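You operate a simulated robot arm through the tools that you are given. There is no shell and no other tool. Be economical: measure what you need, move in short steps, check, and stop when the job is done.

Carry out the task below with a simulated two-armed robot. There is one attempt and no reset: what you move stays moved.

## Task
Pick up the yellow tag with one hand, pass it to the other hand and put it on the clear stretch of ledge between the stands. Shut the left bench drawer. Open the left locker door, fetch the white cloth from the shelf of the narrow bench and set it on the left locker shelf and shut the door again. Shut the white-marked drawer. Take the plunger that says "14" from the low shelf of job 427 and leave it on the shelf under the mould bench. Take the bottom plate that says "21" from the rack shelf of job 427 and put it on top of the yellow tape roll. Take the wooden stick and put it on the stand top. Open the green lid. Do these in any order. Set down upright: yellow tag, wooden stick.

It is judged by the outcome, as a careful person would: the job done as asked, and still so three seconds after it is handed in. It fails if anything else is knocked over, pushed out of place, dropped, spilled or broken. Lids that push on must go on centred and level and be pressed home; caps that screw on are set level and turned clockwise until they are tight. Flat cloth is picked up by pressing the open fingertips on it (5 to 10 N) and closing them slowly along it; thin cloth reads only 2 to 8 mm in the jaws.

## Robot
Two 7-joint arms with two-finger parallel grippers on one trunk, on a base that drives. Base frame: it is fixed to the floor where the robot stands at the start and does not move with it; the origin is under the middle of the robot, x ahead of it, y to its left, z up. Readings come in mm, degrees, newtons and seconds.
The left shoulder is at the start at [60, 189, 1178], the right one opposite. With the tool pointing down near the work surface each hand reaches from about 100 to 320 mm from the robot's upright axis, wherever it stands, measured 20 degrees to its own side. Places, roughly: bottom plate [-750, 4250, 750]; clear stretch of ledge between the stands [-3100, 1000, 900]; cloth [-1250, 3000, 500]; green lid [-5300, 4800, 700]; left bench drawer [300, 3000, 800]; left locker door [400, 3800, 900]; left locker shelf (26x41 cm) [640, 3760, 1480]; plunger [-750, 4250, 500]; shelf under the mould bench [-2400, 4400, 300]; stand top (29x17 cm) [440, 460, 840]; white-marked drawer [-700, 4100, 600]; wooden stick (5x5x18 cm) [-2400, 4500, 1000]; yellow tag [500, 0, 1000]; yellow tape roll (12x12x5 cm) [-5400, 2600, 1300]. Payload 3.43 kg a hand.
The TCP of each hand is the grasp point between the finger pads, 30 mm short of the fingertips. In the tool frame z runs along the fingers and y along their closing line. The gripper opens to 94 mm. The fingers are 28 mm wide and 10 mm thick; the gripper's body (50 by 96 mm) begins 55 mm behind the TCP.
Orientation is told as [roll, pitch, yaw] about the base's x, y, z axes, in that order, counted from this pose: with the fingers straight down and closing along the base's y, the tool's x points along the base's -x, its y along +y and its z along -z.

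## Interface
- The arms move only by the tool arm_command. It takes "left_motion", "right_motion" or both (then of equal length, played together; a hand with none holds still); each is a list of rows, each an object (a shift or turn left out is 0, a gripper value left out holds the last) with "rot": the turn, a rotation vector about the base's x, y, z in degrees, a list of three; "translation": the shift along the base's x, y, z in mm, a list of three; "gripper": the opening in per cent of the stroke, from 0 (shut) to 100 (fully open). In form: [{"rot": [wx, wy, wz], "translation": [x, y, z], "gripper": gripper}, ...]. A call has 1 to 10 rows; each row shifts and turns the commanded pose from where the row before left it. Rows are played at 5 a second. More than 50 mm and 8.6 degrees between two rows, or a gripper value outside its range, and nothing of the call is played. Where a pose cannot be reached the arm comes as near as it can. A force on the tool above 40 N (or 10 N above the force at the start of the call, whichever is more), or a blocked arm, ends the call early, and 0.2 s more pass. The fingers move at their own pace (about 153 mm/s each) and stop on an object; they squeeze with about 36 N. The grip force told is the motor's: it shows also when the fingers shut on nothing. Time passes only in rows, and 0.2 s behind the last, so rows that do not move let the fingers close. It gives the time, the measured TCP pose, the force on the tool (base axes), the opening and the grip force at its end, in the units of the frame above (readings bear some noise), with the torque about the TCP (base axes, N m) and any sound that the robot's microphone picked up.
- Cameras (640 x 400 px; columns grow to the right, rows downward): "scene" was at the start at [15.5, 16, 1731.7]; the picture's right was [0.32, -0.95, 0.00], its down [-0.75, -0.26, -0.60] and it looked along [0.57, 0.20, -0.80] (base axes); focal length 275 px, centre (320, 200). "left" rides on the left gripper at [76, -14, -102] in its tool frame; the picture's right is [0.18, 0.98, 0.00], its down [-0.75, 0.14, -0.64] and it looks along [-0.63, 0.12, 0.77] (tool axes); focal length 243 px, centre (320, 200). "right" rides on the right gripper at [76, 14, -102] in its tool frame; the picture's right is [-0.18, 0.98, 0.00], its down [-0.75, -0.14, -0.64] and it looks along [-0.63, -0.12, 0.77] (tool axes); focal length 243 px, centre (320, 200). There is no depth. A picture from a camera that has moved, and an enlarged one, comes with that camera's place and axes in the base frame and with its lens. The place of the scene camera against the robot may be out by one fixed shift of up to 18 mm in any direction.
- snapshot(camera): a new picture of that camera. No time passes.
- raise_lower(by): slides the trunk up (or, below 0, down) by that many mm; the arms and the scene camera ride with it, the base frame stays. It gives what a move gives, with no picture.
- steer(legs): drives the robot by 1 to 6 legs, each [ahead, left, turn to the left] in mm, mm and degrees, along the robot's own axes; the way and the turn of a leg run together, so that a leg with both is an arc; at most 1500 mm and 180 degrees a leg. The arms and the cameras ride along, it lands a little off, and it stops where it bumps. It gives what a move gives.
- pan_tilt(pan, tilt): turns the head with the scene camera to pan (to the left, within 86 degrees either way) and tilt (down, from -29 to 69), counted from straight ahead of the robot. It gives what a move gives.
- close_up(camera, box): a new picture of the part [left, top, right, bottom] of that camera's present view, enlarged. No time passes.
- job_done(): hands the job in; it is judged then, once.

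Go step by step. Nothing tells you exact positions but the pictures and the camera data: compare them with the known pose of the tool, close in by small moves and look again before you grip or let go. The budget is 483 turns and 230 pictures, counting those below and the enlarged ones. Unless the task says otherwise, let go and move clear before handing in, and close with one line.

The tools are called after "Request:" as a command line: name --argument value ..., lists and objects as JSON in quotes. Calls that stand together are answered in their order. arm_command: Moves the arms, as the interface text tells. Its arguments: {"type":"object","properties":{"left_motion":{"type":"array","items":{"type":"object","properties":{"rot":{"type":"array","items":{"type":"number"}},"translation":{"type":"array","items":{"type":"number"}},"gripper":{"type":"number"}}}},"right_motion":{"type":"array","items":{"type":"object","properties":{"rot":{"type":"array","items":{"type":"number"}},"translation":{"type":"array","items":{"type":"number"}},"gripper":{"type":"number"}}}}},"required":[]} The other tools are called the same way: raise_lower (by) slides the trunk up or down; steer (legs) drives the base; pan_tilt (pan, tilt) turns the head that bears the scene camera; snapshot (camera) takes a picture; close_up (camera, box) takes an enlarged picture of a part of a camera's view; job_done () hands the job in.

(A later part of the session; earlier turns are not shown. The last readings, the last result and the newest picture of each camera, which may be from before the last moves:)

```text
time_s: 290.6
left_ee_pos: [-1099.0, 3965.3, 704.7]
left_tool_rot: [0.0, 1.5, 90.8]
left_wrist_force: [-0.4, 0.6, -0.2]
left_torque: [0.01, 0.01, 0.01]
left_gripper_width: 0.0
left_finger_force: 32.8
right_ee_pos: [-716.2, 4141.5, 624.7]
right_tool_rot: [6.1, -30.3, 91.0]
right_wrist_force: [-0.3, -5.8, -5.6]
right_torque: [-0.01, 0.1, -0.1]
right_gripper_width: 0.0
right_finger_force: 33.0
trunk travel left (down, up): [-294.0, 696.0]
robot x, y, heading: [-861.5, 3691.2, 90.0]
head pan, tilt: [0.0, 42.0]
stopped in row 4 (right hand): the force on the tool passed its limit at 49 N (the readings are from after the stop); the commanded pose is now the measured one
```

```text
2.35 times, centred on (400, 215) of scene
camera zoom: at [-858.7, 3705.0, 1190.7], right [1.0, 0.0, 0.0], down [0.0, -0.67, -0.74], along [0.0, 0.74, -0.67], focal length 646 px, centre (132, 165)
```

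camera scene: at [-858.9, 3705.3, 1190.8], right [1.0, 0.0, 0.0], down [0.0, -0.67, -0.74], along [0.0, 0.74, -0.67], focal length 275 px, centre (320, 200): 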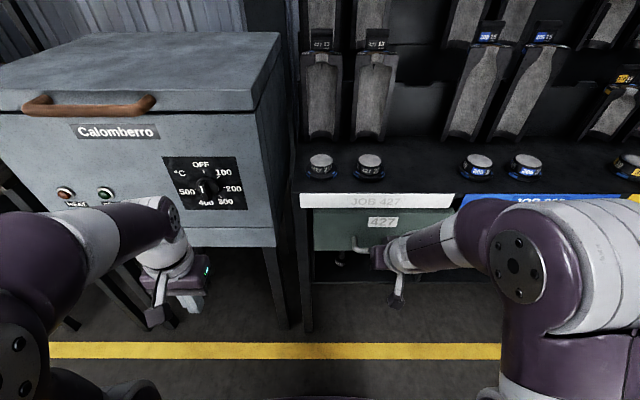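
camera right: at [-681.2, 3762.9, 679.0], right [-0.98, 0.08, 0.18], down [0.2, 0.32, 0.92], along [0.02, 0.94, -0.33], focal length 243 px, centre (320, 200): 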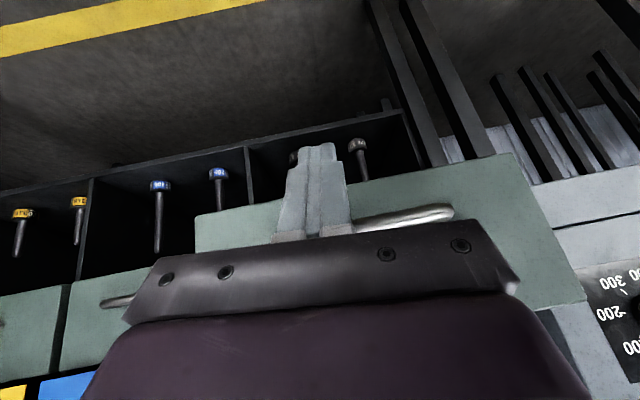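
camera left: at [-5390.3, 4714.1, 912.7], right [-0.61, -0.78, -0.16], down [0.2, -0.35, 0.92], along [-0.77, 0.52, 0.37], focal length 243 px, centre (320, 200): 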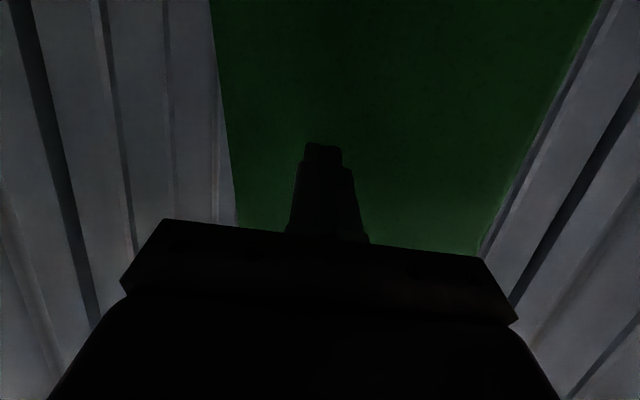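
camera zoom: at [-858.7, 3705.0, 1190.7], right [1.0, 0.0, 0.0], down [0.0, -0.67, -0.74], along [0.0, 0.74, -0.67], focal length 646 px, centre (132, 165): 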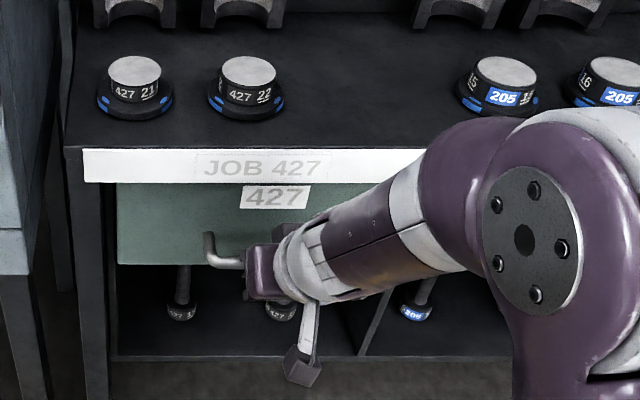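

The drawer is shut, as the push ended on a firm stop. The left plate reads "427 21". Now I'll withdraw the right hand and look at the plunger labels on the low shelf.

Request:
arm_command --right_motion '[{"translation": [0, -20, 0]}, {"translation": [0, -30, 0]}, {"translation": [0, -30, 0]}, {"translation": [0, -30, 0]}, {"translation": [0, -20, 0]}]'

Request:
close_up --camera "right" --box '[180, 60, 460, 260]'

Request:
close_up --camera "scene" --box '[290, 180, 430, 300]'

```text
time_s: 291.8
left_ee_pos: [-1098.4, 3965.3, 705.3]
left_tool_rot: [-0.1, 1.4, 90.8]
left_wrist_force: [-0.4, -0.5, -0.2]
left_torque: [-0.01, 0.0, 0.01]
left_gripper_width: 0.0
left_finger_force: 33.1
right_ee_pos: [-716.2, 4010.7, 623.7]
right_tool_rot: [6.0, -30.5, 91.2]
right_wrist_force: [0.3, 0.4, 0.9]
right_torque: [0.0, 0.0, -0.01]
right_gripper_width: 0.0
right_finger_force: 32.8
trunk travel left (down, up): [-294.0, 696.0]
robot x, y, heading: [-867.7, 3688.8, 90.1]
head pan, tilt: [0.0, 42.0]
```

```text
2.00 times, centred on (320, 160) of right
camera zoom: at [-715.4, 3893.2, 675.2], right [-0.98, 0.09, 0.18], down [0.2, 0.34, 0.92], along [0.02, 0.94, -0.35], focal length 485 px, centre (320, 280)
```

zoom: 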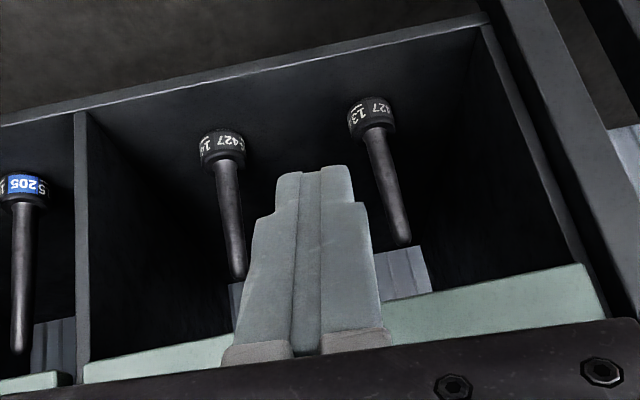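

```text
3.33 times, centred on (360, 240) of scene
camera zoom: at [-858.7, 3704.4, 1190.8], right [1.0, 0.0, 0.0], down [0.0, -0.67, -0.74], along [0.0, 0.74, -0.67], focal length 915 px, centre (187, 67)
```

zoom: 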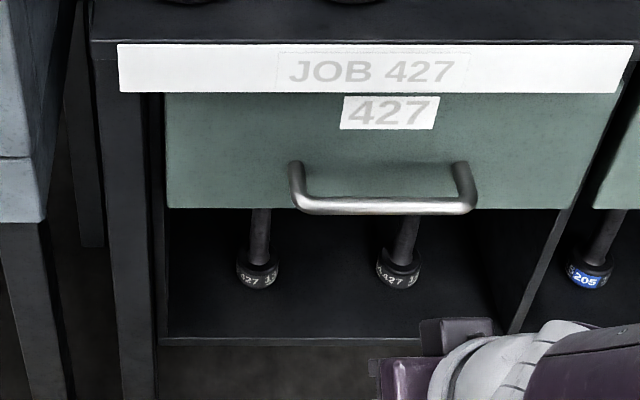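

The drawer is fully shut. The left plunger reads 13, so the right one at x ≈ -645, y ≈ 4251 is "14"; it stands on its cap with a roughly 20 mm rod up to z ≈ 526. I'll back up and point the right hand forward to reach in under the drawer.

Request:
steer --legs '[[-120, 0, 0]]'

Request:
arm_command --right_motion '[{"rot": [5.6, 0, 0], "translation": [9, 21, -18], "gripper": 55}, {"rot": [5.6, 0, 0], "translation": [9, 21, -18]}, {"rot": [5.6, 0, 0], "translation": [9, 21, -18]}, {"rot": [5.6, 0, 0], "translation": [9, 21, -18]}, {"rot": [5.6, 0, 0], "translation": [9, 21, -18]}, {"rot": [5.6, 0, 0], "translation": [9, 21, -18]}, {"rot": [5.6, 0, 0], "translation": [9, 21, -18]}, {"rot": [5.6, 0, 0], "translation": [8, 21, -18]}]'

Request:
snapshot --camera "right"

```text
time_s: 293.1
left_ee_pos: [-1097.8, 3846.0, 705.2]
left_tool_rot: [0.1, 1.5, 90.8]
left_wrist_force: [0.8, 0.0, -0.3]
left_torque: [0.01, -0.02, -0.01]
left_gripper_width: 0.0
left_finger_force: 32.4
right_ee_pos: [-716.0, 3892.7, 624.8]
right_tool_rot: [6.2, -30.5, 91.1]
right_wrist_force: [-0.3, 0.5, -0.1]
right_torque: [-0.05, 0.0, 0.01]
right_gripper_width: 0.0
right_finger_force: 32.9
trunk travel left (down, up): [-294.0, 696.0]
robot x, y, heading: [-866.3, 3569.9, 89.9]
head pan, tilt: [0.0, 42.0]
```

```text
time_s: 294.9
left_ee_pos: [-1098.3, 3845.5, 705.0]
left_tool_rot: [0.0, 1.5, 90.9]
left_wrist_force: [0.0, 0.6, -0.2]
left_torque: [0.01, -0.01, 0.0]
left_gripper_width: 0.2
left_finger_force: 33.3
right_ee_pos: [-638.8, 4113.9, 517.3]
right_tool_rot: [2.9, -74.5, 93.8]
right_wrist_force: [-0.1, 0.4, -0.4]
right_torque: [0.01, -0.02, 0.0]
right_gripper_width: 51.5
right_finger_force: 0.0
right hand out of reach, approached as far as the arm can: row 7, 8
trunk travel left (down, up): [-294.0, 696.0]
robot x, y, heading: [-863.2, 3571.7, 89.7]
head pan, tilt: [0.0, 42.0]
```

```text
130 pictures are left
camera right: at [-638.5, 3994.2, 472.4], right [-0.98, -0.06, 0.19], down [0.2, -0.4, 0.9], along [0.02, 0.92, 0.4], focal length 243 px, centre (320, 200)
```

right: 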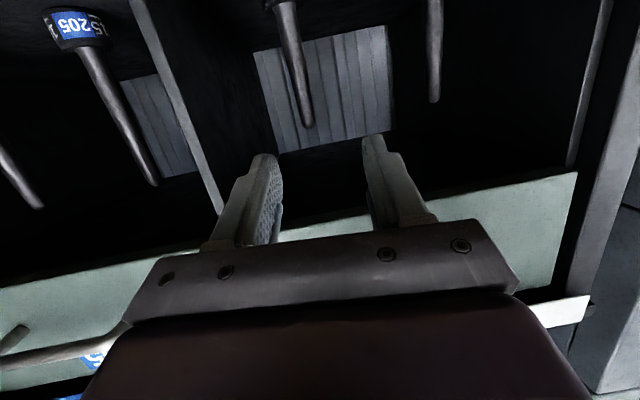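

The "14" rod lines up with the open jaws at x ≈ -637. I'll lower a little and drive in.

Request:
arm_command --right_motion '[{"translation": [0, 0, -20]}, {"translation": [0, 0, -25]}]'

Request:
steer --legs '[[85, 0, 0]]'

Request:
snapshot --camera "right"

```text
time_s: 295.5
left_ee_pos: [-1099.2, 3846.4, 704.8]
left_tool_rot: [0.1, 1.5, 90.8]
left_wrist_force: [-0.3, -0.2, -0.8]
left_torque: [0.01, 0.0, 0.02]
left_gripper_width: 0.0
left_finger_force: 33.0
right_ee_pos: [-637.3, 4133.9, 480.6]
right_tool_rot: [3.0, -75.0, 93.7]
right_wrist_force: [-0.2, 0.0, -0.3]
right_torque: [0.03, 0.01, 0.02]
right_gripper_width: 51.6
right_finger_force: 0.0
right hand out of reach, approached as far as the arm can: row 1, 2
trunk travel left (down, up): [-294.0, 696.0]
robot x, y, heading: [-864.2, 3570.3, 89.9]
head pan, tilt: [0.0, 42.0]
```

```text
time_s: 296.6
left_ee_pos: [-1098.0, 3933.0, 704.6]
left_tool_rot: [0.0, 1.5, 90.7]
left_wrist_force: [0.8, -0.3, -0.4]
left_torque: [0.01, 0.01, -0.01]
left_gripper_width: 0.0
left_finger_force: 33.2
right_ee_pos: [-637.5, 4220.6, 480.0]
right_tool_rot: [3.1, -75.1, 93.7]
right_wrist_force: [-0.5, 0.0, -0.4]
right_torque: [0.02, -0.02, -0.01]
right_gripper_width: 51.3
right_finger_force: 0.1
trunk travel left (down, up): [-294.0, 696.0]
robot x, y, heading: [-866.1, 3657.4, 89.7]
head pan, tilt: [0.0, 42.0]
```

```text
129 pictures are left
camera right: at [-637.0, 4100.8, 433.4], right [-0.98, -0.07, 0.19], down [0.2, -0.41, 0.89], along [0.02, 0.91, 0.41], focal length 243 px, centre (320, 200)
```

right: 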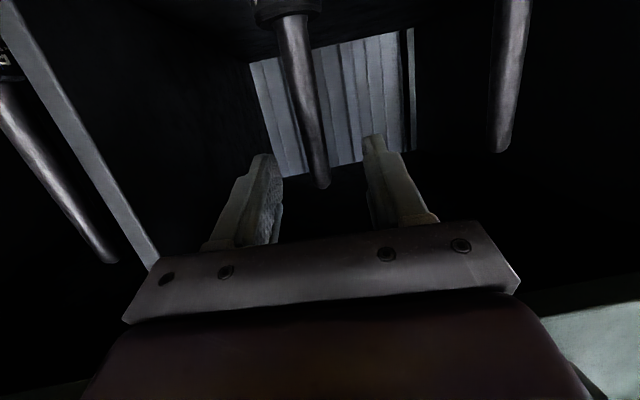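

Request:
arm_command --right_motion '[{"translation": [0, 12, -6]}, {"translation": [0, 12, -6]}, {"translation": [0, 12, -4]}, {"translation": [0, 6, 0]}]'

Request:
snapshot --camera "right"

```text
time_s: 297.6
left_ee_pos: [-1097.8, 3932.9, 704.8]
left_tool_rot: [0.0, 1.5, 90.7]
left_wrist_force: [1.0, 0.2, -0.8]
left_torque: [-0.03, 0.0, -0.01]
left_gripper_width: 0.2
left_finger_force: 32.8
right_ee_pos: [-635.8, 4262.7, 465.8]
right_tool_rot: [3.0, -75.0, 93.8]
right_wrist_force: [0.2, -0.4, 0.1]
right_torque: [-0.01, 0.02, 0.02]
right_gripper_width: 51.7
right_finger_force: 0.0
trunk travel left (down, up): [-294.0, 696.0]
robot x, y, heading: [-866.9, 3657.0, 90.1]
head pan, tilt: [0.0, 42.0]
```

```text
128 pictures are left
camera right: at [-636.6, 4143.5, 418.8], right [-0.98, -0.07, 0.19], down [0.2, -0.41, 0.89], along [0.02, 0.91, 0.41], focal length 243 px, centre (320, 200)
```

right: 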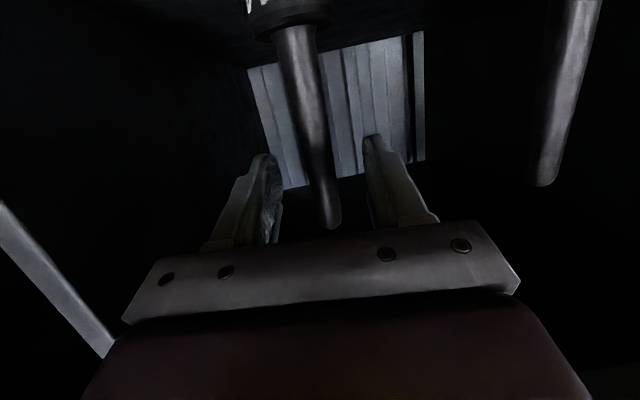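

The rod is between the pads. I'll close and lift slightly.

Request:
arm_command --right_motion '[{"gripper": 35}, {"gripper": 20}, {"gripper": 0}, {}, {}]'

Request:
arm_command --right_motion '[{"translation": [0, 0, 6]}, {"translation": [0, 0, 8]}]'

Request:
snapshot --camera "right"

```text
time_s: 298.8
left_ee_pos: [-1097.7, 3934.4, 703.8]
left_tool_rot: [0.1, 1.6, 90.6]
left_wrist_force: [0.0, -0.9, 0.1]
left_torque: [0.02, -0.01, 0.0]
left_gripper_width: 0.0
left_finger_force: 32.8
right_ee_pos: [-636.5, 4262.4, 465.2]
right_tool_rot: [3.0, -74.9, 93.7]
right_wrist_force: [0.6, -1.0, -0.1]
right_torque: [0.02, -0.02, -0.02]
right_gripper_width: 0.1
right_finger_force: 32.9
trunk travel left (down, up): [-294.0, 696.0]
robot x, y, heading: [-862.9, 3656.2, 89.9]
head pan, tilt: [0.0, 42.0]
```

```text
time_s: 299.4
left_ee_pos: [-1097.4, 3932.3, 705.1]
left_tool_rot: [0.0, 1.5, 90.7]
left_wrist_force: [0.4, -0.1, -0.1]
left_torque: [-0.01, 0.04, 0.01]
left_gripper_width: 0.0
left_finger_force: 32.7
right_ee_pos: [-636.6, 4263.0, 478.1]
right_tool_rot: [3.1, -75.1, 93.7]
right_wrist_force: [0.0, -1.3, 1.1]
right_torque: [0.03, 0.01, -0.02]
right_gripper_width: 0.0
right_finger_force: 33.1
trunk travel left (down, up): [-294.0, 696.0]
robot x, y, heading: [-861.3, 3652.5, 89.6]
head pan, tilt: [0.0, 42.0]
```

```text
127 pictures are left
camera right: at [-636.9, 4142.8, 431.8], right [-0.98, -0.07, 0.19], down [0.2, -0.41, 0.89], along [0.02, 0.91, 0.41], focal length 243 px, centre (320, 200)
```

right: 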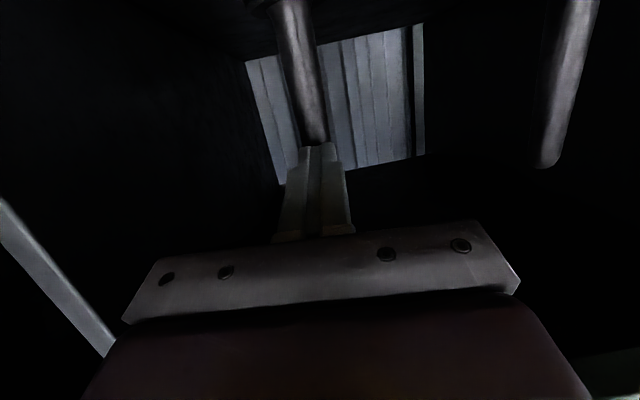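

The fingers closed short of the rod, which is further in than I judged (y ≈ 4305). I'll open and go in about 42 mm more.

Request:
arm_command --right_motion '[{"gripper": 55, "translation": [0, -10, -10]}, {"translation": [0, 0, -4]}, {}, {"translation": [0, 14, 0]}, {"translation": [0, 14, 0]}, {"translation": [0, 14, 0]}, {"translation": [0, 10, 0]}]'

Request:
snapshot --camera "right"

```text
time_s: 301.0
left_ee_pos: [-1097.9, 3933.3, 705.3]
left_tool_rot: [-0.1, 1.5, 90.7]
left_wrist_force: [-0.4, 0.4, 0.0]
left_torque: [0.0, -0.01, 0.0]
left_gripper_width: 0.0
left_finger_force: 32.9
right_ee_pos: [-636.5, 4305.7, 464.0]
right_tool_rot: [3.0, -75.0, 93.8]
right_wrist_force: [-0.1, 0.2, -0.2]
right_torque: [0.03, 0.0, -0.01]
right_gripper_width: 51.9
right_finger_force: 0.1
trunk travel left (down, up): [-294.0, 696.0]
robot x, y, heading: [-862.8, 3656.8, 89.9]
head pan, tilt: [0.0, 42.0]
```

```text
126 pictures are left
camera right: at [-637.1, 4185.9, 417.6], right [-0.98, -0.07, 0.19], down [0.2, -0.41, 0.89], along [0.02, 0.91, 0.41], focal length 243 px, centre (320, 200)
```

right: 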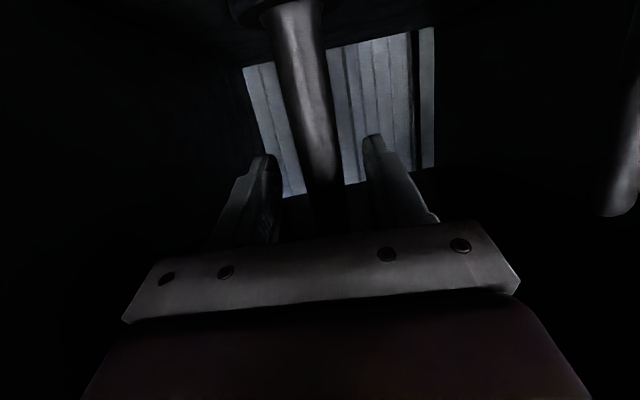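

Request:
arm_command --right_motion '[{"gripper": 35}, {"gripper": 20}, {"gripper": 0}, {}, {}]'

Request:
arm_command --right_motion '[{"translation": [0, 0, 6]}, {"translation": [0, 0, 8]}]'

Request:
snapshot --camera "right"

```text
time_s: 302.2
left_ee_pos: [-1097.2, 3933.2, 705.1]
left_tool_rot: [0.0, 1.4, 90.7]
left_wrist_force: [0.1, 0.1, 0.6]
left_torque: [-0.02, -0.02, -0.01]
left_gripper_width: 0.1
left_finger_force: 32.8
right_ee_pos: [-637.6, 4305.7, 463.6]
right_tool_rot: [3.0, -75.1, 93.7]
right_wrist_force: [-2.1, 0.6, 0.5]
right_torque: [0.03, 0.11, 0.01]
right_gripper_width: 20.5
right_finger_force: 36.1
trunk travel left (down, up): [-294.0, 696.0]
robot x, y, heading: [-861.3, 3656.0, 89.7]
head pan, tilt: [0.0, 42.0]
```

```text
time_s: 302.8
left_ee_pos: [-1096.7, 3933.8, 704.6]
left_tool_rot: [0.0, 1.5, 90.7]
left_wrist_force: [-0.4, -0.1, 0.2]
left_torque: [-0.01, -0.01, 0.0]
left_gripper_width: 0.0
left_finger_force: 33.2
right_ee_pos: [-637.0, 4304.8, 477.4]
right_tool_rot: [3.1, -75.1, 93.7]
right_wrist_force: [-0.3, -0.6, -3.0]
right_torque: [-0.01, -0.02, 0.0]
right_gripper_width: 20.7
right_finger_force: 35.3
trunk travel left (down, up): [-294.0, 696.0]
robot x, y, heading: [-862.1, 3654.6, 89.9]
head pan, tilt: [0.0, 42.0]
```

```text
125 pictures are left
camera right: at [-636.7, 4184.2, 431.3], right [-0.98, -0.07, 0.19], down [0.2, -0.4, 0.89], along [0.02, 0.91, 0.41], focal length 243 px, centre (320, 200)
```

right: 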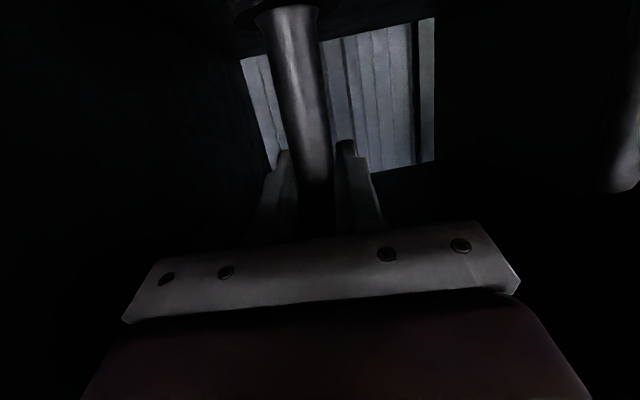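

The plunger is gripped at 20.5 mm and clear of the shelf. I'll back straight out, raise the trunk, and look at plate 21 for the left hand.

Request:
steer --legs '[[-240, 0, 0]]'

Request:
raise_lower --by 180

Request:
snapshot --camera "scene"

```text
time_s: 304.5
left_ee_pos: [-1098.4, 3695.8, 704.2]
left_tool_rot: [-0.1, 1.5, 90.6]
left_wrist_force: [-0.2, 0.5, 0.2]
left_torque: [0.0, -0.02, 0.01]
left_gripper_width: 0.0
left_finger_force: 33.1
right_ee_pos: [-635.4, 4066.0, 478.4]
right_tool_rot: [3.0, -75.0, 93.6]
right_wrist_force: [-0.4, -0.1, -3.1]
right_torque: [0.06, 0.02, 0.01]
right_gripper_width: 20.5
right_finger_force: 36.2
trunk travel left (down, up): [-294.0, 696.0]
robot x, y, heading: [-862.0, 3420.4, 89.8]
head pan, tilt: [0.0, 42.0]
```

```text
time_s: 306.5
left_ee_pos: [-1098.8, 3697.4, 885.4]
left_tool_rot: [-0.1, 1.6, 90.6]
left_wrist_force: [0.8, 0.5, -0.1]
left_torque: [-0.02, 0.01, -0.01]
left_gripper_width: 0.0
left_finger_force: 33.6
right_ee_pos: [-635.8, 4065.5, 658.9]
right_tool_rot: [3.2, -75.0, 93.4]
right_wrist_force: [-0.2, -0.1, -3.6]
right_torque: [-0.01, 0.02, 0.01]
right_gripper_width: 20.8
right_finger_force: 35.8
trunk travel left (down, up): [-474.0, 516.0]
robot x, y, heading: [-862.0, 3422.2, 89.9]
head pan, tilt: [0.0, 42.0]
```

```text
124 pictures are left
camera scene: at [-858.8, 3434.9, 1370.7], right [1.0, 0.0, 0.0], down [0.0, -0.67, -0.74], along [0.0, 0.74, -0.67], focal length 275 px, centre (320, 200)
```

scene: 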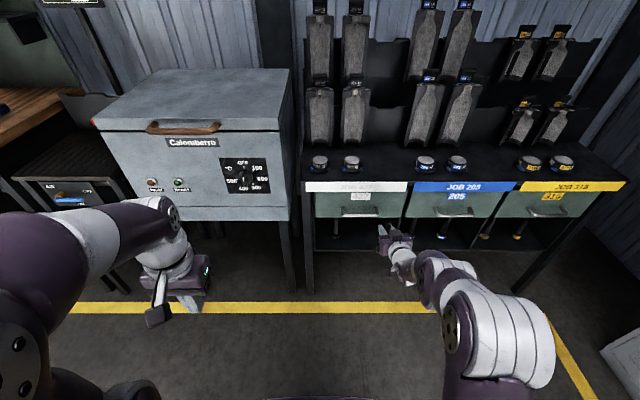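

I'll deliver the plunger to the mould bench first. I'll turn, drive along the aisle, and face the bench.

Request:
steer --legs '[[0, 0, 90], [1500, 0, 0], [180, 0, 0], [0, 0, -90]]'

Request:
snapshot --camera "scene"

```text
time_s: 322.5
left_ee_pos: [-2742.3, 3703.0, 884.8]
left_tool_rot: [0.0, 1.5, 91.5]
left_wrist_force: [0.1, 0.4, -0.3]
left_torque: [-0.01, -0.05, -0.03]
left_gripper_width: 0.0
left_finger_force: 32.8
right_ee_pos: [-2287.8, 4079.7, 657.7]
right_tool_rot: [3.1, -75.0, 94.5]
right_wrist_force: [0.5, 0.0, -3.3]
right_torque: [0.03, -0.02, -0.03]
right_gripper_width: 20.5
right_finger_force: 36.0
trunk travel left (down, up): [-474.0, 516.0]
robot x, y, heading: [-2502.2, 3429.9, 91.0]
head pan, tilt: [0.0, 42.0]
```

```text
123 pictures are left
camera scene: at [-2499.6, 3445.5, 1370.7], right [1.0, 0.01, 0.0], down [0.01, -0.67, -0.74], along [-0.01, 0.74, -0.67], focal length 275 px, centre (320, 200)
```

scene: 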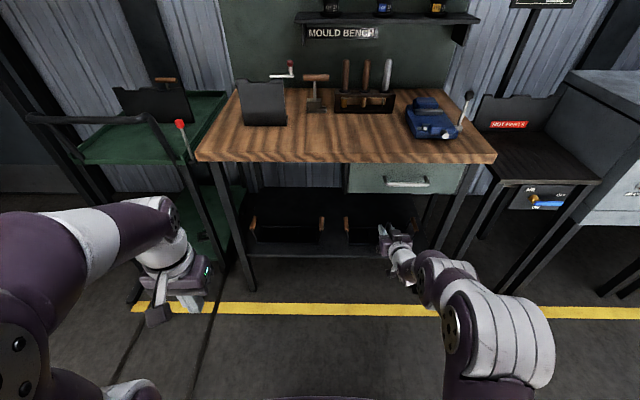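

Request:
close_up --camera "scene" --box '[200, 60, 500, 290]'

Request:
snapshot --camera "right"

```text
1.74 times, centred on (350, 175) of scene
camera zoom: at [-2499.6, 3445.5, 1370.7], right [1.0, 0.01, 0.0], down [0.01, -0.67, -0.74], along [-0.01, 0.74, -0.67], focal length 478 px, centre (268, 244)
```

zoom: 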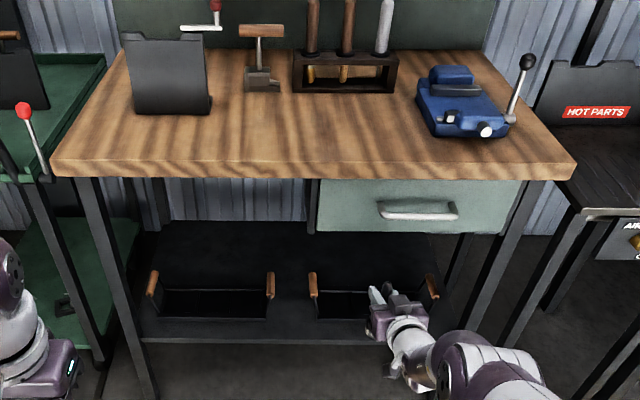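

```text
121 pictures are left
camera right: at [-2285.2, 3960.9, 611.4], right [-0.98, -0.08, 0.19], down [0.21, -0.4, 0.89], along [0.01, 0.91, 0.41], focal length 243 px, centre (320, 200)
```

right: 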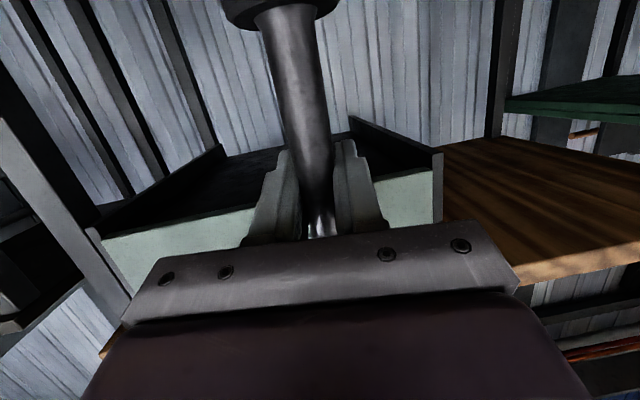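

Trays sit on the shelf with about 90 mm of clear strip in front of them and a 100 mm gap between them at x ≈ -2448. I'll line up with that gap, lower, and drive in.

Request:
steer --legs '[[0, 158, -1]]'

Request:
raise_lower --by -245

Request:
steer --legs '[[150, 0, 0]]'

Request:
pan_tilt --pan -10 --tilt 42

Request:
snapshot --camera "scene"

```text
time_s: 323.9
left_ee_pos: [-2896.0, 3707.4, 886.3]
left_tool_rot: [-0.1, 1.5, 90.5]
left_wrist_force: [-0.3, 1.2, -0.1]
left_torque: [0.04, 0.0, 0.01]
left_gripper_width: 0.1
left_finger_force: 33.0
right_ee_pos: [-2433.9, 4077.0, 658.9]
right_tool_rot: [2.8, -75.0, 93.7]
right_wrist_force: [-0.2, 0.7, -3.0]
right_torque: [-0.01, 0.0, -0.06]
right_gripper_width: 20.7
right_finger_force: 35.7
trunk travel left (down, up): [-474.0, 516.0]
robot x, y, heading: [-2662.7, 3430.6, 89.7]
head pan, tilt: [0.0, 42.0]
```

```text
time_s: 326.4
left_ee_pos: [-2896.1, 3706.7, 639.7]
left_tool_rot: [0.0, 1.5, 90.5]
left_wrist_force: [-0.2, -0.9, 0.2]
left_torque: [0.01, 0.0, 0.03]
left_gripper_width: 0.0
left_finger_force: 33.1
right_ee_pos: [-2432.7, 4074.9, 414.2]
right_tool_rot: [3.0, -75.0, 93.5]
right_wrist_force: [0.6, -0.7, -3.3]
right_torque: [-0.03, 0.01, -0.01]
right_gripper_width: 20.6
right_finger_force: 36.1
trunk travel left (down, up): [-229.0, 761.0]
robot x, y, heading: [-2661.8, 3431.0, 89.6]
head pan, tilt: [0.0, 42.0]
```

```text
time_s: 327.8
left_ee_pos: [-2893.4, 3858.4, 640.8]
left_tool_rot: [0.0, 1.5, 90.3]
left_wrist_force: [0.1, -0.1, 0.2]
left_torque: [-0.02, 0.04, 0.03]
left_gripper_width: 0.2
left_finger_force: 32.9
right_ee_pos: [-2430.8, 4226.3, 413.3]
right_tool_rot: [3.1, -75.0, 93.3]
right_wrist_force: [0.2, -0.3, -3.1]
right_torque: [0.07, -0.02, 0.0]
right_gripper_width: 20.5
right_finger_force: 36.0
trunk travel left (down, up): [-229.0, 761.0]
robot x, y, heading: [-2663.1, 3581.2, 89.8]
head pan, tilt: [0.0, 42.0]
```

```text
time_s: 328.5
left_ee_pos: [-2893.2, 3857.9, 639.8]
left_tool_rot: [0.1, 1.6, 90.3]
left_wrist_force: [0.9, -0.5, -0.2]
left_torque: [-0.05, 0.01, 0.01]
left_gripper_width: 0.0
left_finger_force: 32.9
right_ee_pos: [-2429.2, 4225.3, 413.4]
right_tool_rot: [3.0, -75.1, 93.4]
right_wrist_force: [0.0, -0.8, -3.9]
right_torque: [0.06, -0.02, 0.01]
right_gripper_width: 20.3
right_finger_force: 35.6
trunk travel left (down, up): [-229.0, 761.0]
robot x, y, heading: [-2659.8, 3574.0, 89.6]
head pan, tilt: [-10.0, 42.0]
```

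```text
120 pictures are left
camera scene: at [-2641.8, 3593.6, 1125.7], right [0.98, -0.18, 0.0], down [-0.12, -0.66, -0.74], along [0.13, 0.73, -0.67], focal length 275 px, centre (320, 200)
```

scene: 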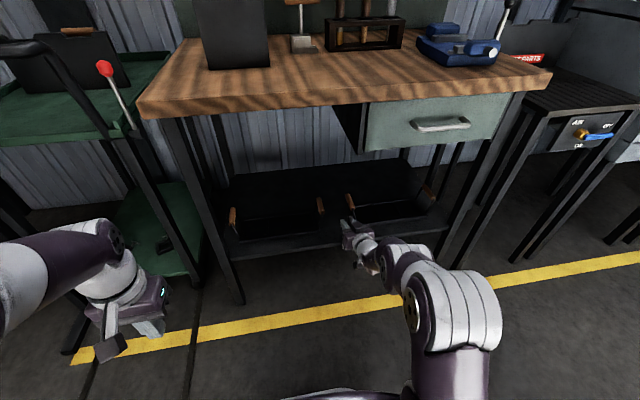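

Request:
close_up --camera "scene" --box '[210, 150, 450, 280]'

```text
2.67 times, centred on (330, 215) of scene
camera zoom: at [-2641.8, 3593.6, 1125.7], right [0.98, -0.18, 0.0], down [-0.12, -0.66, -0.74], along [0.13, 0.73, -0.67], focal length 732 px, centre (293, 160)
```

zoom: 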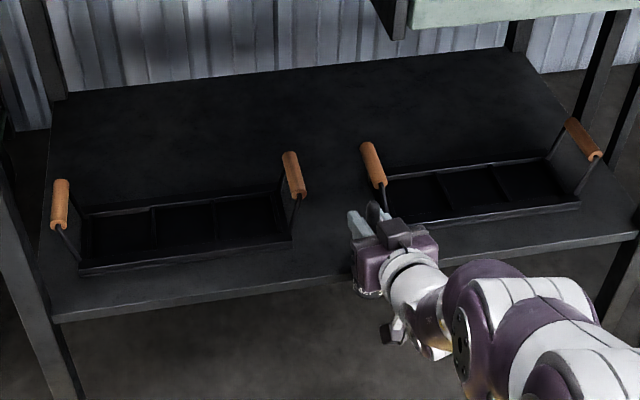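

The hand is lined up with the gap between the trays. I'll move in 65 mm more, then lower until the cap touches.

Request:
steer --legs '[[62, 0, 0]]'

Request:
raise_lower --by -20

Request:
arm_command --right_motion '[{"translation": [0, 0, -4]}, {"translation": [0, 0, -4]}]'

Request:
close_up --camera "scene" --box '[210, 150, 450, 280]'

```text
time_s: 329.5
left_ee_pos: [-2893.4, 3917.7, 639.6]
left_tool_rot: [0.0, 1.4, 90.3]
left_wrist_force: [-0.8, -0.4, -0.5]
left_torque: [-0.03, 0.0, 0.03]
left_gripper_width: 0.0
left_finger_force: 33.2
right_ee_pos: [-2429.9, 4285.6, 413.6]
right_tool_rot: [3.0, -75.0, 93.4]
right_wrist_force: [-0.5, 0.2, -2.9]
right_torque: [0.21, 0.03, -0.02]
right_gripper_width: 19.2
right_finger_force: 36.2
trunk travel left (down, up): [-229.0, 761.0]
robot x, y, heading: [-2661.1, 3639.4, 89.7]
head pan, tilt: [-10.0, 42.0]
```

```text
time_s: 330.2
left_ee_pos: [-2893.8, 3918.1, 620.1]
left_tool_rot: [0.1, 1.4, 90.4]
left_wrist_force: [0.7, 0.4, 0.1]
left_torque: [0.01, -0.01, 0.0]
left_gripper_width: 0.0
left_finger_force: 32.5
right_ee_pos: [-2430.9, 4286.2, 395.4]
right_tool_rot: [2.8, -75.2, 93.5]
right_wrist_force: [-0.5, -3.0, 3.9]
right_torque: [-0.48, 0.0, -0.05]
right_gripper_width: 19.5
right_finger_force: 36.2
trunk travel left (down, up): [-209.0, 781.0]
robot x, y, heading: [-2664.0, 3639.0, 89.3]
head pan, tilt: [-10.0, 42.0]
```

```text
time_s: 330.8
left_ee_pos: [-2893.0, 3918.9, 618.8]
left_tool_rot: [0.0, 1.4, 90.5]
left_wrist_force: [0.4, -0.2, 0.4]
left_torque: [0.01, 0.03, 0.0]
left_gripper_width: 0.0
left_finger_force: 33.3
right_ee_pos: [-2430.1, 4286.1, 382.9]
right_tool_rot: [3.1, -74.8, 93.2]
right_wrist_force: [-0.6, 0.6, -3.8]
right_torque: [0.24, -0.01, 0.01]
right_gripper_width: 19.2
right_finger_force: 35.4
trunk travel left (down, up): [-209.0, 781.0]
robot x, y, heading: [-2661.6, 3637.4, 89.6]
head pan, tilt: [-10.0, 42.0]
```

```text
2.67 times, centred on (330, 215) of scene
camera zoom: at [-2640.9, 3654.7, 1105.3], right [0.98, -0.18, 0.0], down [-0.12, -0.66, -0.74], along [0.13, 0.73, -0.67], focal length 732 px, centre (293, 160)
```

zoom: 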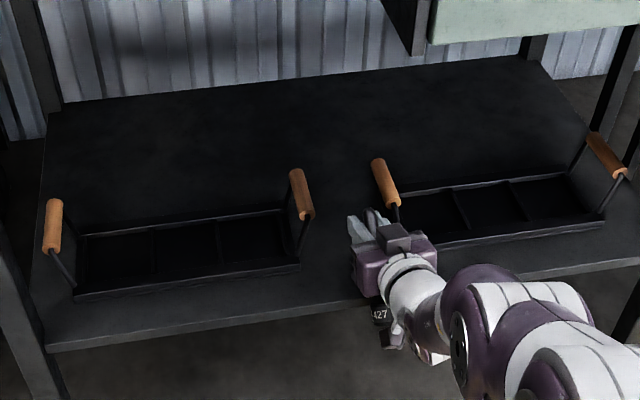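

The cap hit the shelf's front edge and the plunger pivoted in the grip, so the shelf is higher than I assumed. I'll back straight out and look.

Request:
steer --legs '[[-170, 0, 0]]'

Request:
raise_lower --by 130

Request:
snapshot --camera "right"

Request:
close_up --camera "scene" --box '[270, 140, 470, 300]'

```text
time_s: 332.2
left_ee_pos: [-2893.1, 3752.5, 619.4]
left_tool_rot: [0.0, 1.5, 90.2]
left_wrist_force: [0.4, -0.4, -1.2]
left_torque: [0.01, 0.02, 0.04]
left_gripper_width: 0.0
left_finger_force: 33.5
right_ee_pos: [-2430.2, 4120.9, 385.3]
right_tool_rot: [2.9, -75.1, 93.4]
right_wrist_force: [-0.1, 0.4, -2.9]
right_torque: [0.23, 0.01, -0.02]
right_gripper_width: 19.5
right_finger_force: 35.9
trunk travel left (down, up): [-209.0, 781.0]
robot x, y, heading: [-2660.3, 3476.8, 89.4]
head pan, tilt: [-10.0, 42.0]
```

```text
time_s: 333.8
left_ee_pos: [-2893.8, 3753.3, 750.2]
left_tool_rot: [0.0, 1.5, 90.3]
left_wrist_force: [0.1, 0.4, -0.4]
left_torque: [-0.07, 0.02, 0.06]
left_gripper_width: 0.0
left_finger_force: 33.0
right_ee_pos: [-2430.7, 4120.4, 515.8]
right_tool_rot: [2.9, -75.1, 93.4]
right_wrist_force: [-0.1, -0.4, -2.6]
right_torque: [0.24, 0.02, 0.01]
right_gripper_width: 19.3
right_finger_force: 36.0
trunk travel left (down, up): [-339.0, 651.0]
robot x, y, heading: [-2663.1, 3472.2, 89.6]
head pan, tilt: [-10.0, 42.0]
```

```text
117 pictures are left
camera right: at [-2431.5, 4001.3, 468.6], right [-0.98, -0.06, 0.19], down [0.2, -0.41, 0.89], along [0.03, 0.91, 0.41], focal length 243 px, centre (320, 200)
```

right: 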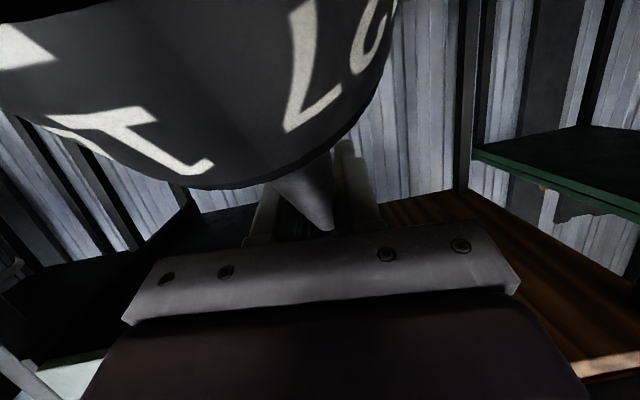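

```text
2.50 times, centred on (370, 220) of scene
camera zoom: at [-2642.5, 3488.4, 1235.7], right [0.98, -0.18, 0.0], down [-0.12, -0.66, -0.74], along [0.14, 0.73, -0.67], focal length 687 px, centre (195, 150)
```

zoom: 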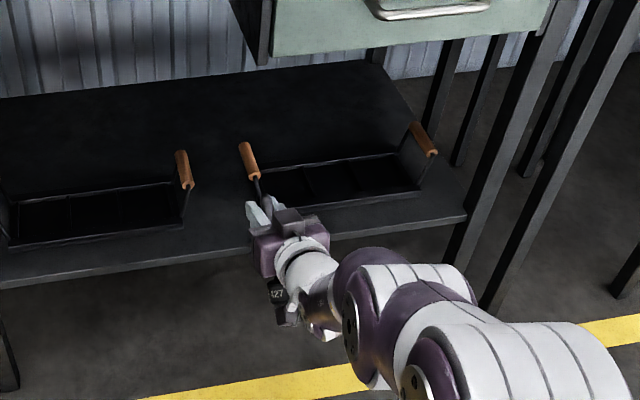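

The plunger has pivoted about 60° in the grip, its cap pointing back at me. I'll bring the right hand towards the middle and use the left hand to nudge the cap back down to vertical.

Request:
arm_command --right_motion '[{"translation": [-20, 5, 12]}, {"translation": [-20, 5, 12]}, {"translation": [-20, 5, 12]}, {"translation": [-20, 5, 12]}, {"translation": [-20, 5, 12]}, {"translation": [-20, 5, 12]}, {"translation": [-20, 5, 12]}, {}, {}, {}]' --left_motion '[{"rot": [8.4, 0, 0], "translation": [0, 20, -5]}, {"rot": [8.4, 0, 0], "translation": [0, 20, -5]}, {"rot": [8.4, 0, 0], "translation": [0, 20, -5]}, {"rot": [8.4, 0, 0], "translation": [0, 20, -5]}, {"rot": [8.4, 0, 0], "translation": [0, 20, -5]}, {"rot": [8.4, 0, 0], "translation": [0, 20, -5]}, {"rot": [8.4, 0, 0], "translation": [0, 20, -5]}, {"rot": [8.4, 0, 0], "translation": [0, 20, -5]}, {"rot": [8.4, 0, 0], "translation": [0, 20, -5]}, {}]'

Request:
pan_tilt --pan 0 --tilt 45

Request:
snapshot --camera "scene"

```text
time_s: 336.0
left_ee_pos: [-2880.1, 3916.2, 708.9]
left_tool_rot: [-4.9, -68.1, 91.5]
left_wrist_force: [0.1, -0.3, 0.1]
left_torque: [0.03, 0.03, -0.01]
left_gripper_width: 0.0
left_finger_force: 33.0
left hand out of reach, approached as far as the arm can: row 5, 6
right_ee_pos: [-2508.2, 4158.5, 614.3]
right_tool_rot: [3.7, -74.8, 93.3]
right_wrist_force: [0.0, -0.6, -2.7]
right_torque: [0.25, 0.03, 0.03]
right_gripper_width: 19.4
right_finger_force: 36.2
right hand out of reach, approached as far as the arm can: row 3, 4, 5, 6, 7
trunk travel left (down, up): [-339.0, 651.0]
robot x, y, heading: [-2663.0, 3475.7, 89.6]
head pan, tilt: [-10.0, 42.0]
```

```text
time_s: 336.7
left_ee_pos: [-2880.5, 3915.6, 708.7]
left_tool_rot: [-5.1, -68.0, 91.6]
left_wrist_force: [-0.5, -0.1, -0.3]
left_torque: [0.0, -0.01, 0.0]
left_gripper_width: 0.1
left_finger_force: 32.5
right_ee_pos: [-2509.8, 4159.1, 615.8]
right_tool_rot: [3.7, -74.9, 93.4]
right_wrist_force: [-0.2, 0.2, -2.6]
right_torque: [0.25, 0.04, 0.0]
right_gripper_width: 19.0
right_finger_force: 36.1
trunk travel left (down, up): [-339.0, 651.0]
robot x, y, heading: [-2661.9, 3477.0, 89.4]
head pan, tilt: [0.0, 45.0]
```

```text
115 pictures are left
camera scene: at [-2657.1, 3487.4, 1231.4], right [1.0, -0.01, 0.0], down [-0.01, -0.71, -0.71], along [0.01, 0.71, -0.71], focal length 275 px, centre (320, 200)
```

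scene: 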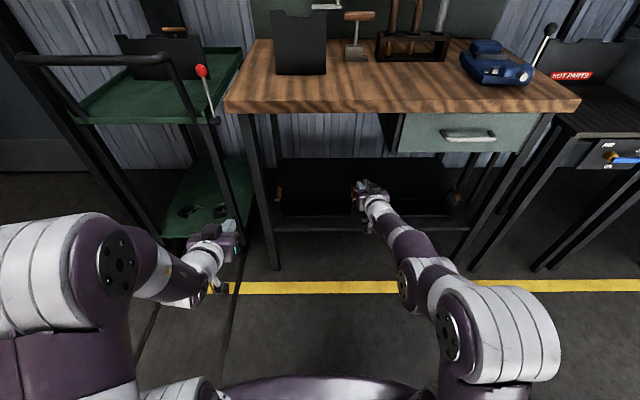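

The cap is tucked under the gripper body, so nudging it is not practical. The plunger needn't stand upright, so I'll tilt the hand to bring it nearly horizontal and lay it gently on the shelf between the trays.

Request:
arm_command --right_motion '[{"rot": [-7, 0, 0], "translation": [15, 0, 0]}, {"rot": [-7, 0, 0], "translation": [15, 0, 0]}, {"rot": [-7, 0, 0], "translation": [15, 0, 0]}, {"translation": [15, 0, 0]}, {"translation": [14, 0, 0]}]' --left_motion '[{"rot": [-8.4, 0, 0], "translation": [0, -15, 5]}, {"rot": [-8.4, 0, 0], "translation": [0, -15, 5]}, {"rot": [-8.4, 0, 0], "translation": [0, -15, 5]}, {"rot": [-8.4, 0, 0], "translation": [0, -15, 5]}, {"rot": [-8.4, 0, 0], "translation": [0, -15, 5]}]'

Request:
snapshot --camera "right"

```text
time_s: 337.9
left_ee_pos: [-2879.8, 3840.7, 733.7]
left_tool_rot: [-4.0, -26.1, 90.8]
left_wrist_force: [-0.9, 0.0, -0.2]
left_torque: [0.02, -0.03, -0.02]
left_gripper_width: 0.0
left_finger_force: 32.6
right_ee_pos: [-2434.9, 4157.6, 615.4]
right_tool_rot: [5.0, -54.0, 91.5]
right_wrist_force: [0.6, 0.2, -3.5]
right_torque: [0.24, 0.01, 0.01]
right_gripper_width: 19.1
right_finger_force: 36.3
trunk travel left (down, up): [-339.0, 651.0]
robot x, y, heading: [-2664.1, 3470.1, 89.5]
head pan, tilt: [0.0, 45.0]
```

```text
114 pictures are left
camera right: at [-2435.3, 4029.3, 614.3], right [-0.98, 0.01, 0.2], down [0.2, -0.06, 0.98], along [0.03, 1.0, 0.06], focal length 243 px, centre (320, 200)
```

right: 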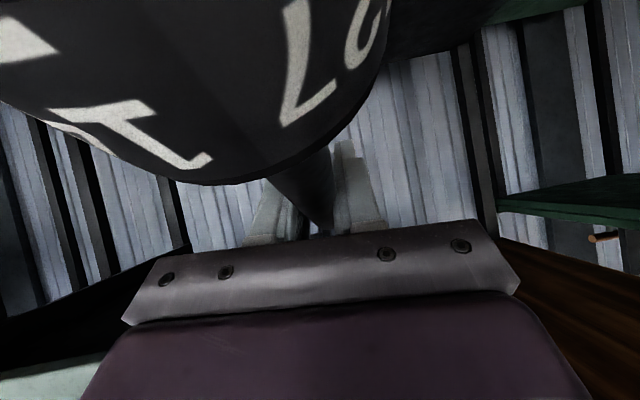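

Request:
arm_command --right_motion '[{"rot": [-7, 0, 0]}]'

Request:
raise_lower --by -232

Request:
steer --legs '[[120, 0, 0]]'

Request:
pan_tilt --pan -15 --tilt 40

Request:
close_up --camera "scene" --box '[180, 100, 480, 300]'

```text
time_s: 338.3
left_ee_pos: [-2880.6, 3840.5, 734.5]
left_tool_rot: [-4.0, -26.0, 90.6]
left_wrist_force: [0.6, -0.8, 0.2]
left_torque: [-0.03, 0.0, 0.01]
left_gripper_width: 0.1
left_finger_force: 33.0
right_ee_pos: [-2434.8, 4157.8, 615.9]
right_tool_rot: [5.2, -47.0, 91.3]
right_wrist_force: [-0.1, -0.4, -3.5]
right_torque: [0.25, 0.03, -0.01]
right_gripper_width: 19.4
right_finger_force: 36.1
trunk travel left (down, up): [-339.0, 651.0]
robot x, y, heading: [-2663.1, 3475.7, 89.3]
head pan, tilt: [0.0, 45.0]
```

```text
time_s: 340.7
left_ee_pos: [-2879.8, 3841.4, 500.4]
left_tool_rot: [-4.1, -25.9, 90.6]
left_wrist_force: [-0.2, 0.1, 0.2]
left_torque: [0.0, 0.01, -0.02]
left_gripper_width: 0.0
left_finger_force: 32.5
right_ee_pos: [-2433.7, 4156.7, 383.9]
right_tool_rot: [5.2, -47.1, 91.3]
right_wrist_force: [0.8, -0.2, -3.6]
right_torque: [0.22, 0.02, 0.0]
right_gripper_width: 19.3
right_finger_force: 35.8
trunk travel left (down, up): [-107.0, 883.0]
robot x, y, heading: [-2663.6, 3472.9, 89.5]
head pan, tilt: [0.0, 45.0]
```

```text
time_s: 342.0
left_ee_pos: [-2877.3, 3962.5, 502.7]
left_tool_rot: [-4.0, -26.0, 90.4]
left_wrist_force: [0.2, -0.4, 0.9]
left_torque: [-0.02, 0.02, -0.03]
left_gripper_width: 0.4
left_finger_force: 33.3
right_ee_pos: [-2431.2, 4278.0, 384.1]
right_tool_rot: [5.2, -47.2, 91.1]
right_wrist_force: [-0.4, 0.2, -2.6]
right_torque: [0.29, -0.01, 0.02]
right_gripper_width: 19.4
right_finger_force: 35.8
trunk travel left (down, up): [-107.0, 883.0]
robot x, y, heading: [-2659.8, 3595.5, 89.6]
head pan, tilt: [0.0, 45.0]
```

```text
time_s: 342.7
left_ee_pos: [-2878.4, 3963.5, 502.2]
left_tool_rot: [-4.0, -26.0, 90.5]
left_wrist_force: [-0.4, 0.4, -0.8]
left_torque: [0.01, -0.01, -0.05]
left_gripper_width: 0.0
left_finger_force: 32.8
right_ee_pos: [-2432.4, 4278.7, 383.8]
right_tool_rot: [5.2, -47.0, 91.1]
right_wrist_force: [0.0, -0.8, -2.6]
right_torque: [0.28, 0.02, 0.0]
right_gripper_width: 19.4
right_finger_force: 35.7
trunk travel left (down, up): [-107.0, 883.0]
robot x, y, heading: [-2662.7, 3592.2, 89.2]
head pan, tilt: [-15.0, 40.0]
```

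```text
2.00 times, centred on (330, 200) of scene
camera zoom: at [-2634.0, 3608.8, 1006.7], right [0.96, -0.27, 0.0], down [-0.17, -0.62, -0.77], along [0.21, 0.74, -0.64], focal length 549 px, centre (300, 200)
```

zoom: 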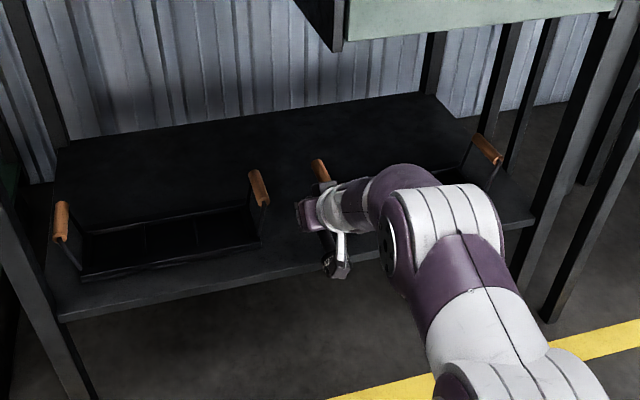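

The gap between the tray handles is tight for the hand. I'll back off and yaw the hand 90° so the plunger can lie lengthwise on the clear front strip instead.

Request:
steer --legs '[[-200, 0, 0]]'

Request:
arm_command --right_motion '[{"rot": [0, 0, 8.5], "translation": [0, -18, 10]}, {"rot": [0, 0, 8.5], "translation": [0, -18, 10]}, {"rot": [0, 0, 8.5], "translation": [0, -18, 10]}, {"rot": [0, 0, 8.5], "translation": [0, -18, 10]}, {"rot": [0, 0, 8.5], "translation": [0, -18, 10]}, {"rot": [0, 0, 8.5], "translation": [0, -18, 0]}, {"rot": [0, 0, 8.5], "translation": [0, -18, 0]}, {"rot": [0, 0, 8.5], "translation": [0, -18, 0]}, {"rot": [0, 0, 8.5], "translation": [0, -18, 0]}, {"rot": [0, 0, 8.5], "translation": [0, -18, 0]}]'

Request:
snapshot --camera "scene"

```text
time_s: 344.3
left_ee_pos: [-2880.2, 3763.1, 500.6]
left_tool_rot: [-4.0, -26.0, 90.8]
left_wrist_force: [0.4, -1.0, 0.0]
left_torque: [0.03, -0.01, 0.0]
left_gripper_width: 0.1
left_finger_force: 33.0
right_ee_pos: [-2436.8, 4080.7, 383.5]
right_tool_rot: [5.2, -47.2, 91.3]
right_wrist_force: [-0.3, 0.1, -4.0]
right_torque: [0.28, 0.01, 0.0]
right_gripper_width: 19.2
right_finger_force: 36.5
trunk travel left (down, up): [-107.0, 883.0]
robot x, y, heading: [-2660.6, 3402.2, 89.6]
head pan, tilt: [-15.0, 40.0]
```

```text
time_s: 346.5
left_ee_pos: [-2880.6, 3762.2, 501.0]
left_tool_rot: [-4.1, -26.0, 90.8]
left_wrist_force: [0.5, -0.1, 0.1]
left_torque: [-0.01, -0.01, 0.02]
left_gripper_width: 0.0
left_finger_force: 32.8
right_ee_pos: [-2530.2, 3845.0, 361.7]
right_tool_rot: [3.0, -45.5, 174.0]
right_wrist_force: [-0.1, 0.1, -4.3]
right_torque: [0.04, 0.25, 0.02]
right_gripper_width: 19.4
right_finger_force: 35.6
right hand out of reach, approached as far as the arm can: row 6, 7, 8, 9, 10
trunk travel left (down, up): [-107.0, 883.0]
robot x, y, heading: [-2661.8, 3394.7, 89.5]
head pan, tilt: [-15.0, 40.0]
```

```text
112 pictures are left
camera scene: at [-2635.7, 3410.8, 1006.7], right [0.96, -0.26, 0.0], down [-0.17, -0.62, -0.77], along [0.2, 0.74, -0.64], focal length 275 px, centre (320, 200)
```

scene: 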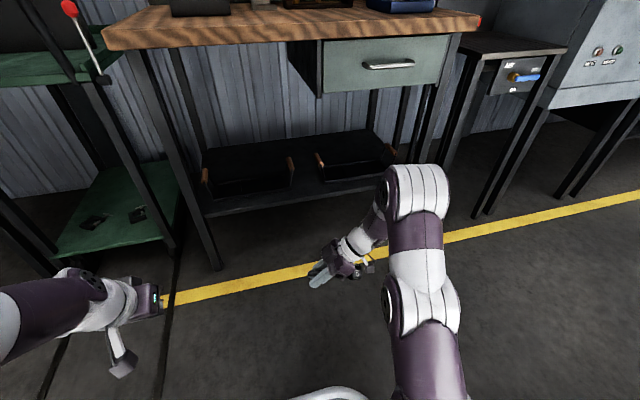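

The plunger now lies left to right in the hand. I'll tuck the left hand away from the cart, raise a bit, and drive in over the front strip.

Request:
arm_command --left_motion '[{"translation": [8, -5, 25]}, {"translation": [8, -5, 25]}, {"translation": [8, -5, 25]}, {"translation": [8, -5, 25]}, {"translation": [8, -5, 25]}, {"translation": [8, -5, 25]}, {"translation": [8, -5, 25]}, {"translation": [8, -5, 25]}]'

Request:
raise_lower --by 60

Request:
steer --legs '[[330, 0, 0]]'

Request:
snapshot --camera "scene"

```text
time_s: 348.3
left_ee_pos: [-2834.8, 3733.8, 652.7]
left_tool_rot: [-4.0, -26.1, 90.8]
left_wrist_force: [0.0, 0.0, -0.3]
left_torque: [-0.02, 0.06, 0.0]
left_gripper_width: 0.2
left_finger_force: 32.8
left hand out of reach, approached as far as the arm can: row 7, 8
right_ee_pos: [-2530.4, 3846.0, 360.1]
right_tool_rot: [3.1, -45.5, 173.9]
right_wrist_force: [-0.1, -0.5, -2.9]
right_torque: [0.02, 0.29, -0.01]
right_gripper_width: 19.1
right_finger_force: 35.9
trunk travel left (down, up): [-107.0, 883.0]
robot x, y, heading: [-2665.2, 3395.9, 89.7]
head pan, tilt: [-15.0, 40.0]
```

```text
time_s: 349.3
left_ee_pos: [-2835.0, 3734.3, 712.7]
left_tool_rot: [-3.9, -26.0, 90.7]
left_wrist_force: [0.1, -0.9, 0.4]
left_torque: [0.03, 0.0, -0.02]
left_gripper_width: 0.0
left_finger_force: 32.8
right_ee_pos: [-2529.8, 3845.5, 420.0]
right_tool_rot: [3.1, -45.5, 173.8]
right_wrist_force: [-0.2, -0.2, -3.4]
right_torque: [0.04, 0.31, 0.01]
right_gripper_width: 19.3
right_finger_force: 35.3
trunk travel left (down, up): [-167.0, 823.0]
robot x, y, heading: [-2666.0, 3398.6, 89.7]
head pan, tilt: [-15.0, 40.0]
```

```text
time_s: 351.5
left_ee_pos: [-2830.8, 4062.1, 713.0]
left_tool_rot: [-4.0, -26.0, 90.7]
left_wrist_force: [1.0, 0.2, -0.2]
left_torque: [0.03, -0.01, 0.03]
left_gripper_width: 0.1
left_finger_force: 33.0
right_ee_pos: [-2526.6, 4173.6, 420.7]
right_tool_rot: [3.0, -45.5, 173.7]
right_wrist_force: [0.2, 0.1, -4.0]
right_torque: [-0.02, 0.3, 0.01]
right_gripper_width: 19.6
right_finger_force: 35.7
trunk travel left (down, up): [-167.0, 823.0]
robot x, y, heading: [-2660.5, 3725.2, 89.7]
head pan, tilt: [-15.0, 40.0]
```

```text
111 pictures are left
camera scene: at [-2633.4, 3739.0, 1066.7], right [0.96, -0.27, 0.0], down [-0.17, -0.62, -0.77], along [0.2, 0.74, -0.64], focal length 275 px, centre (320, 200)
```

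scene: 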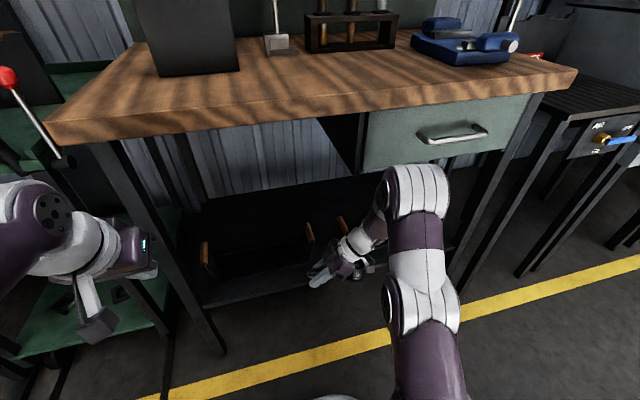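

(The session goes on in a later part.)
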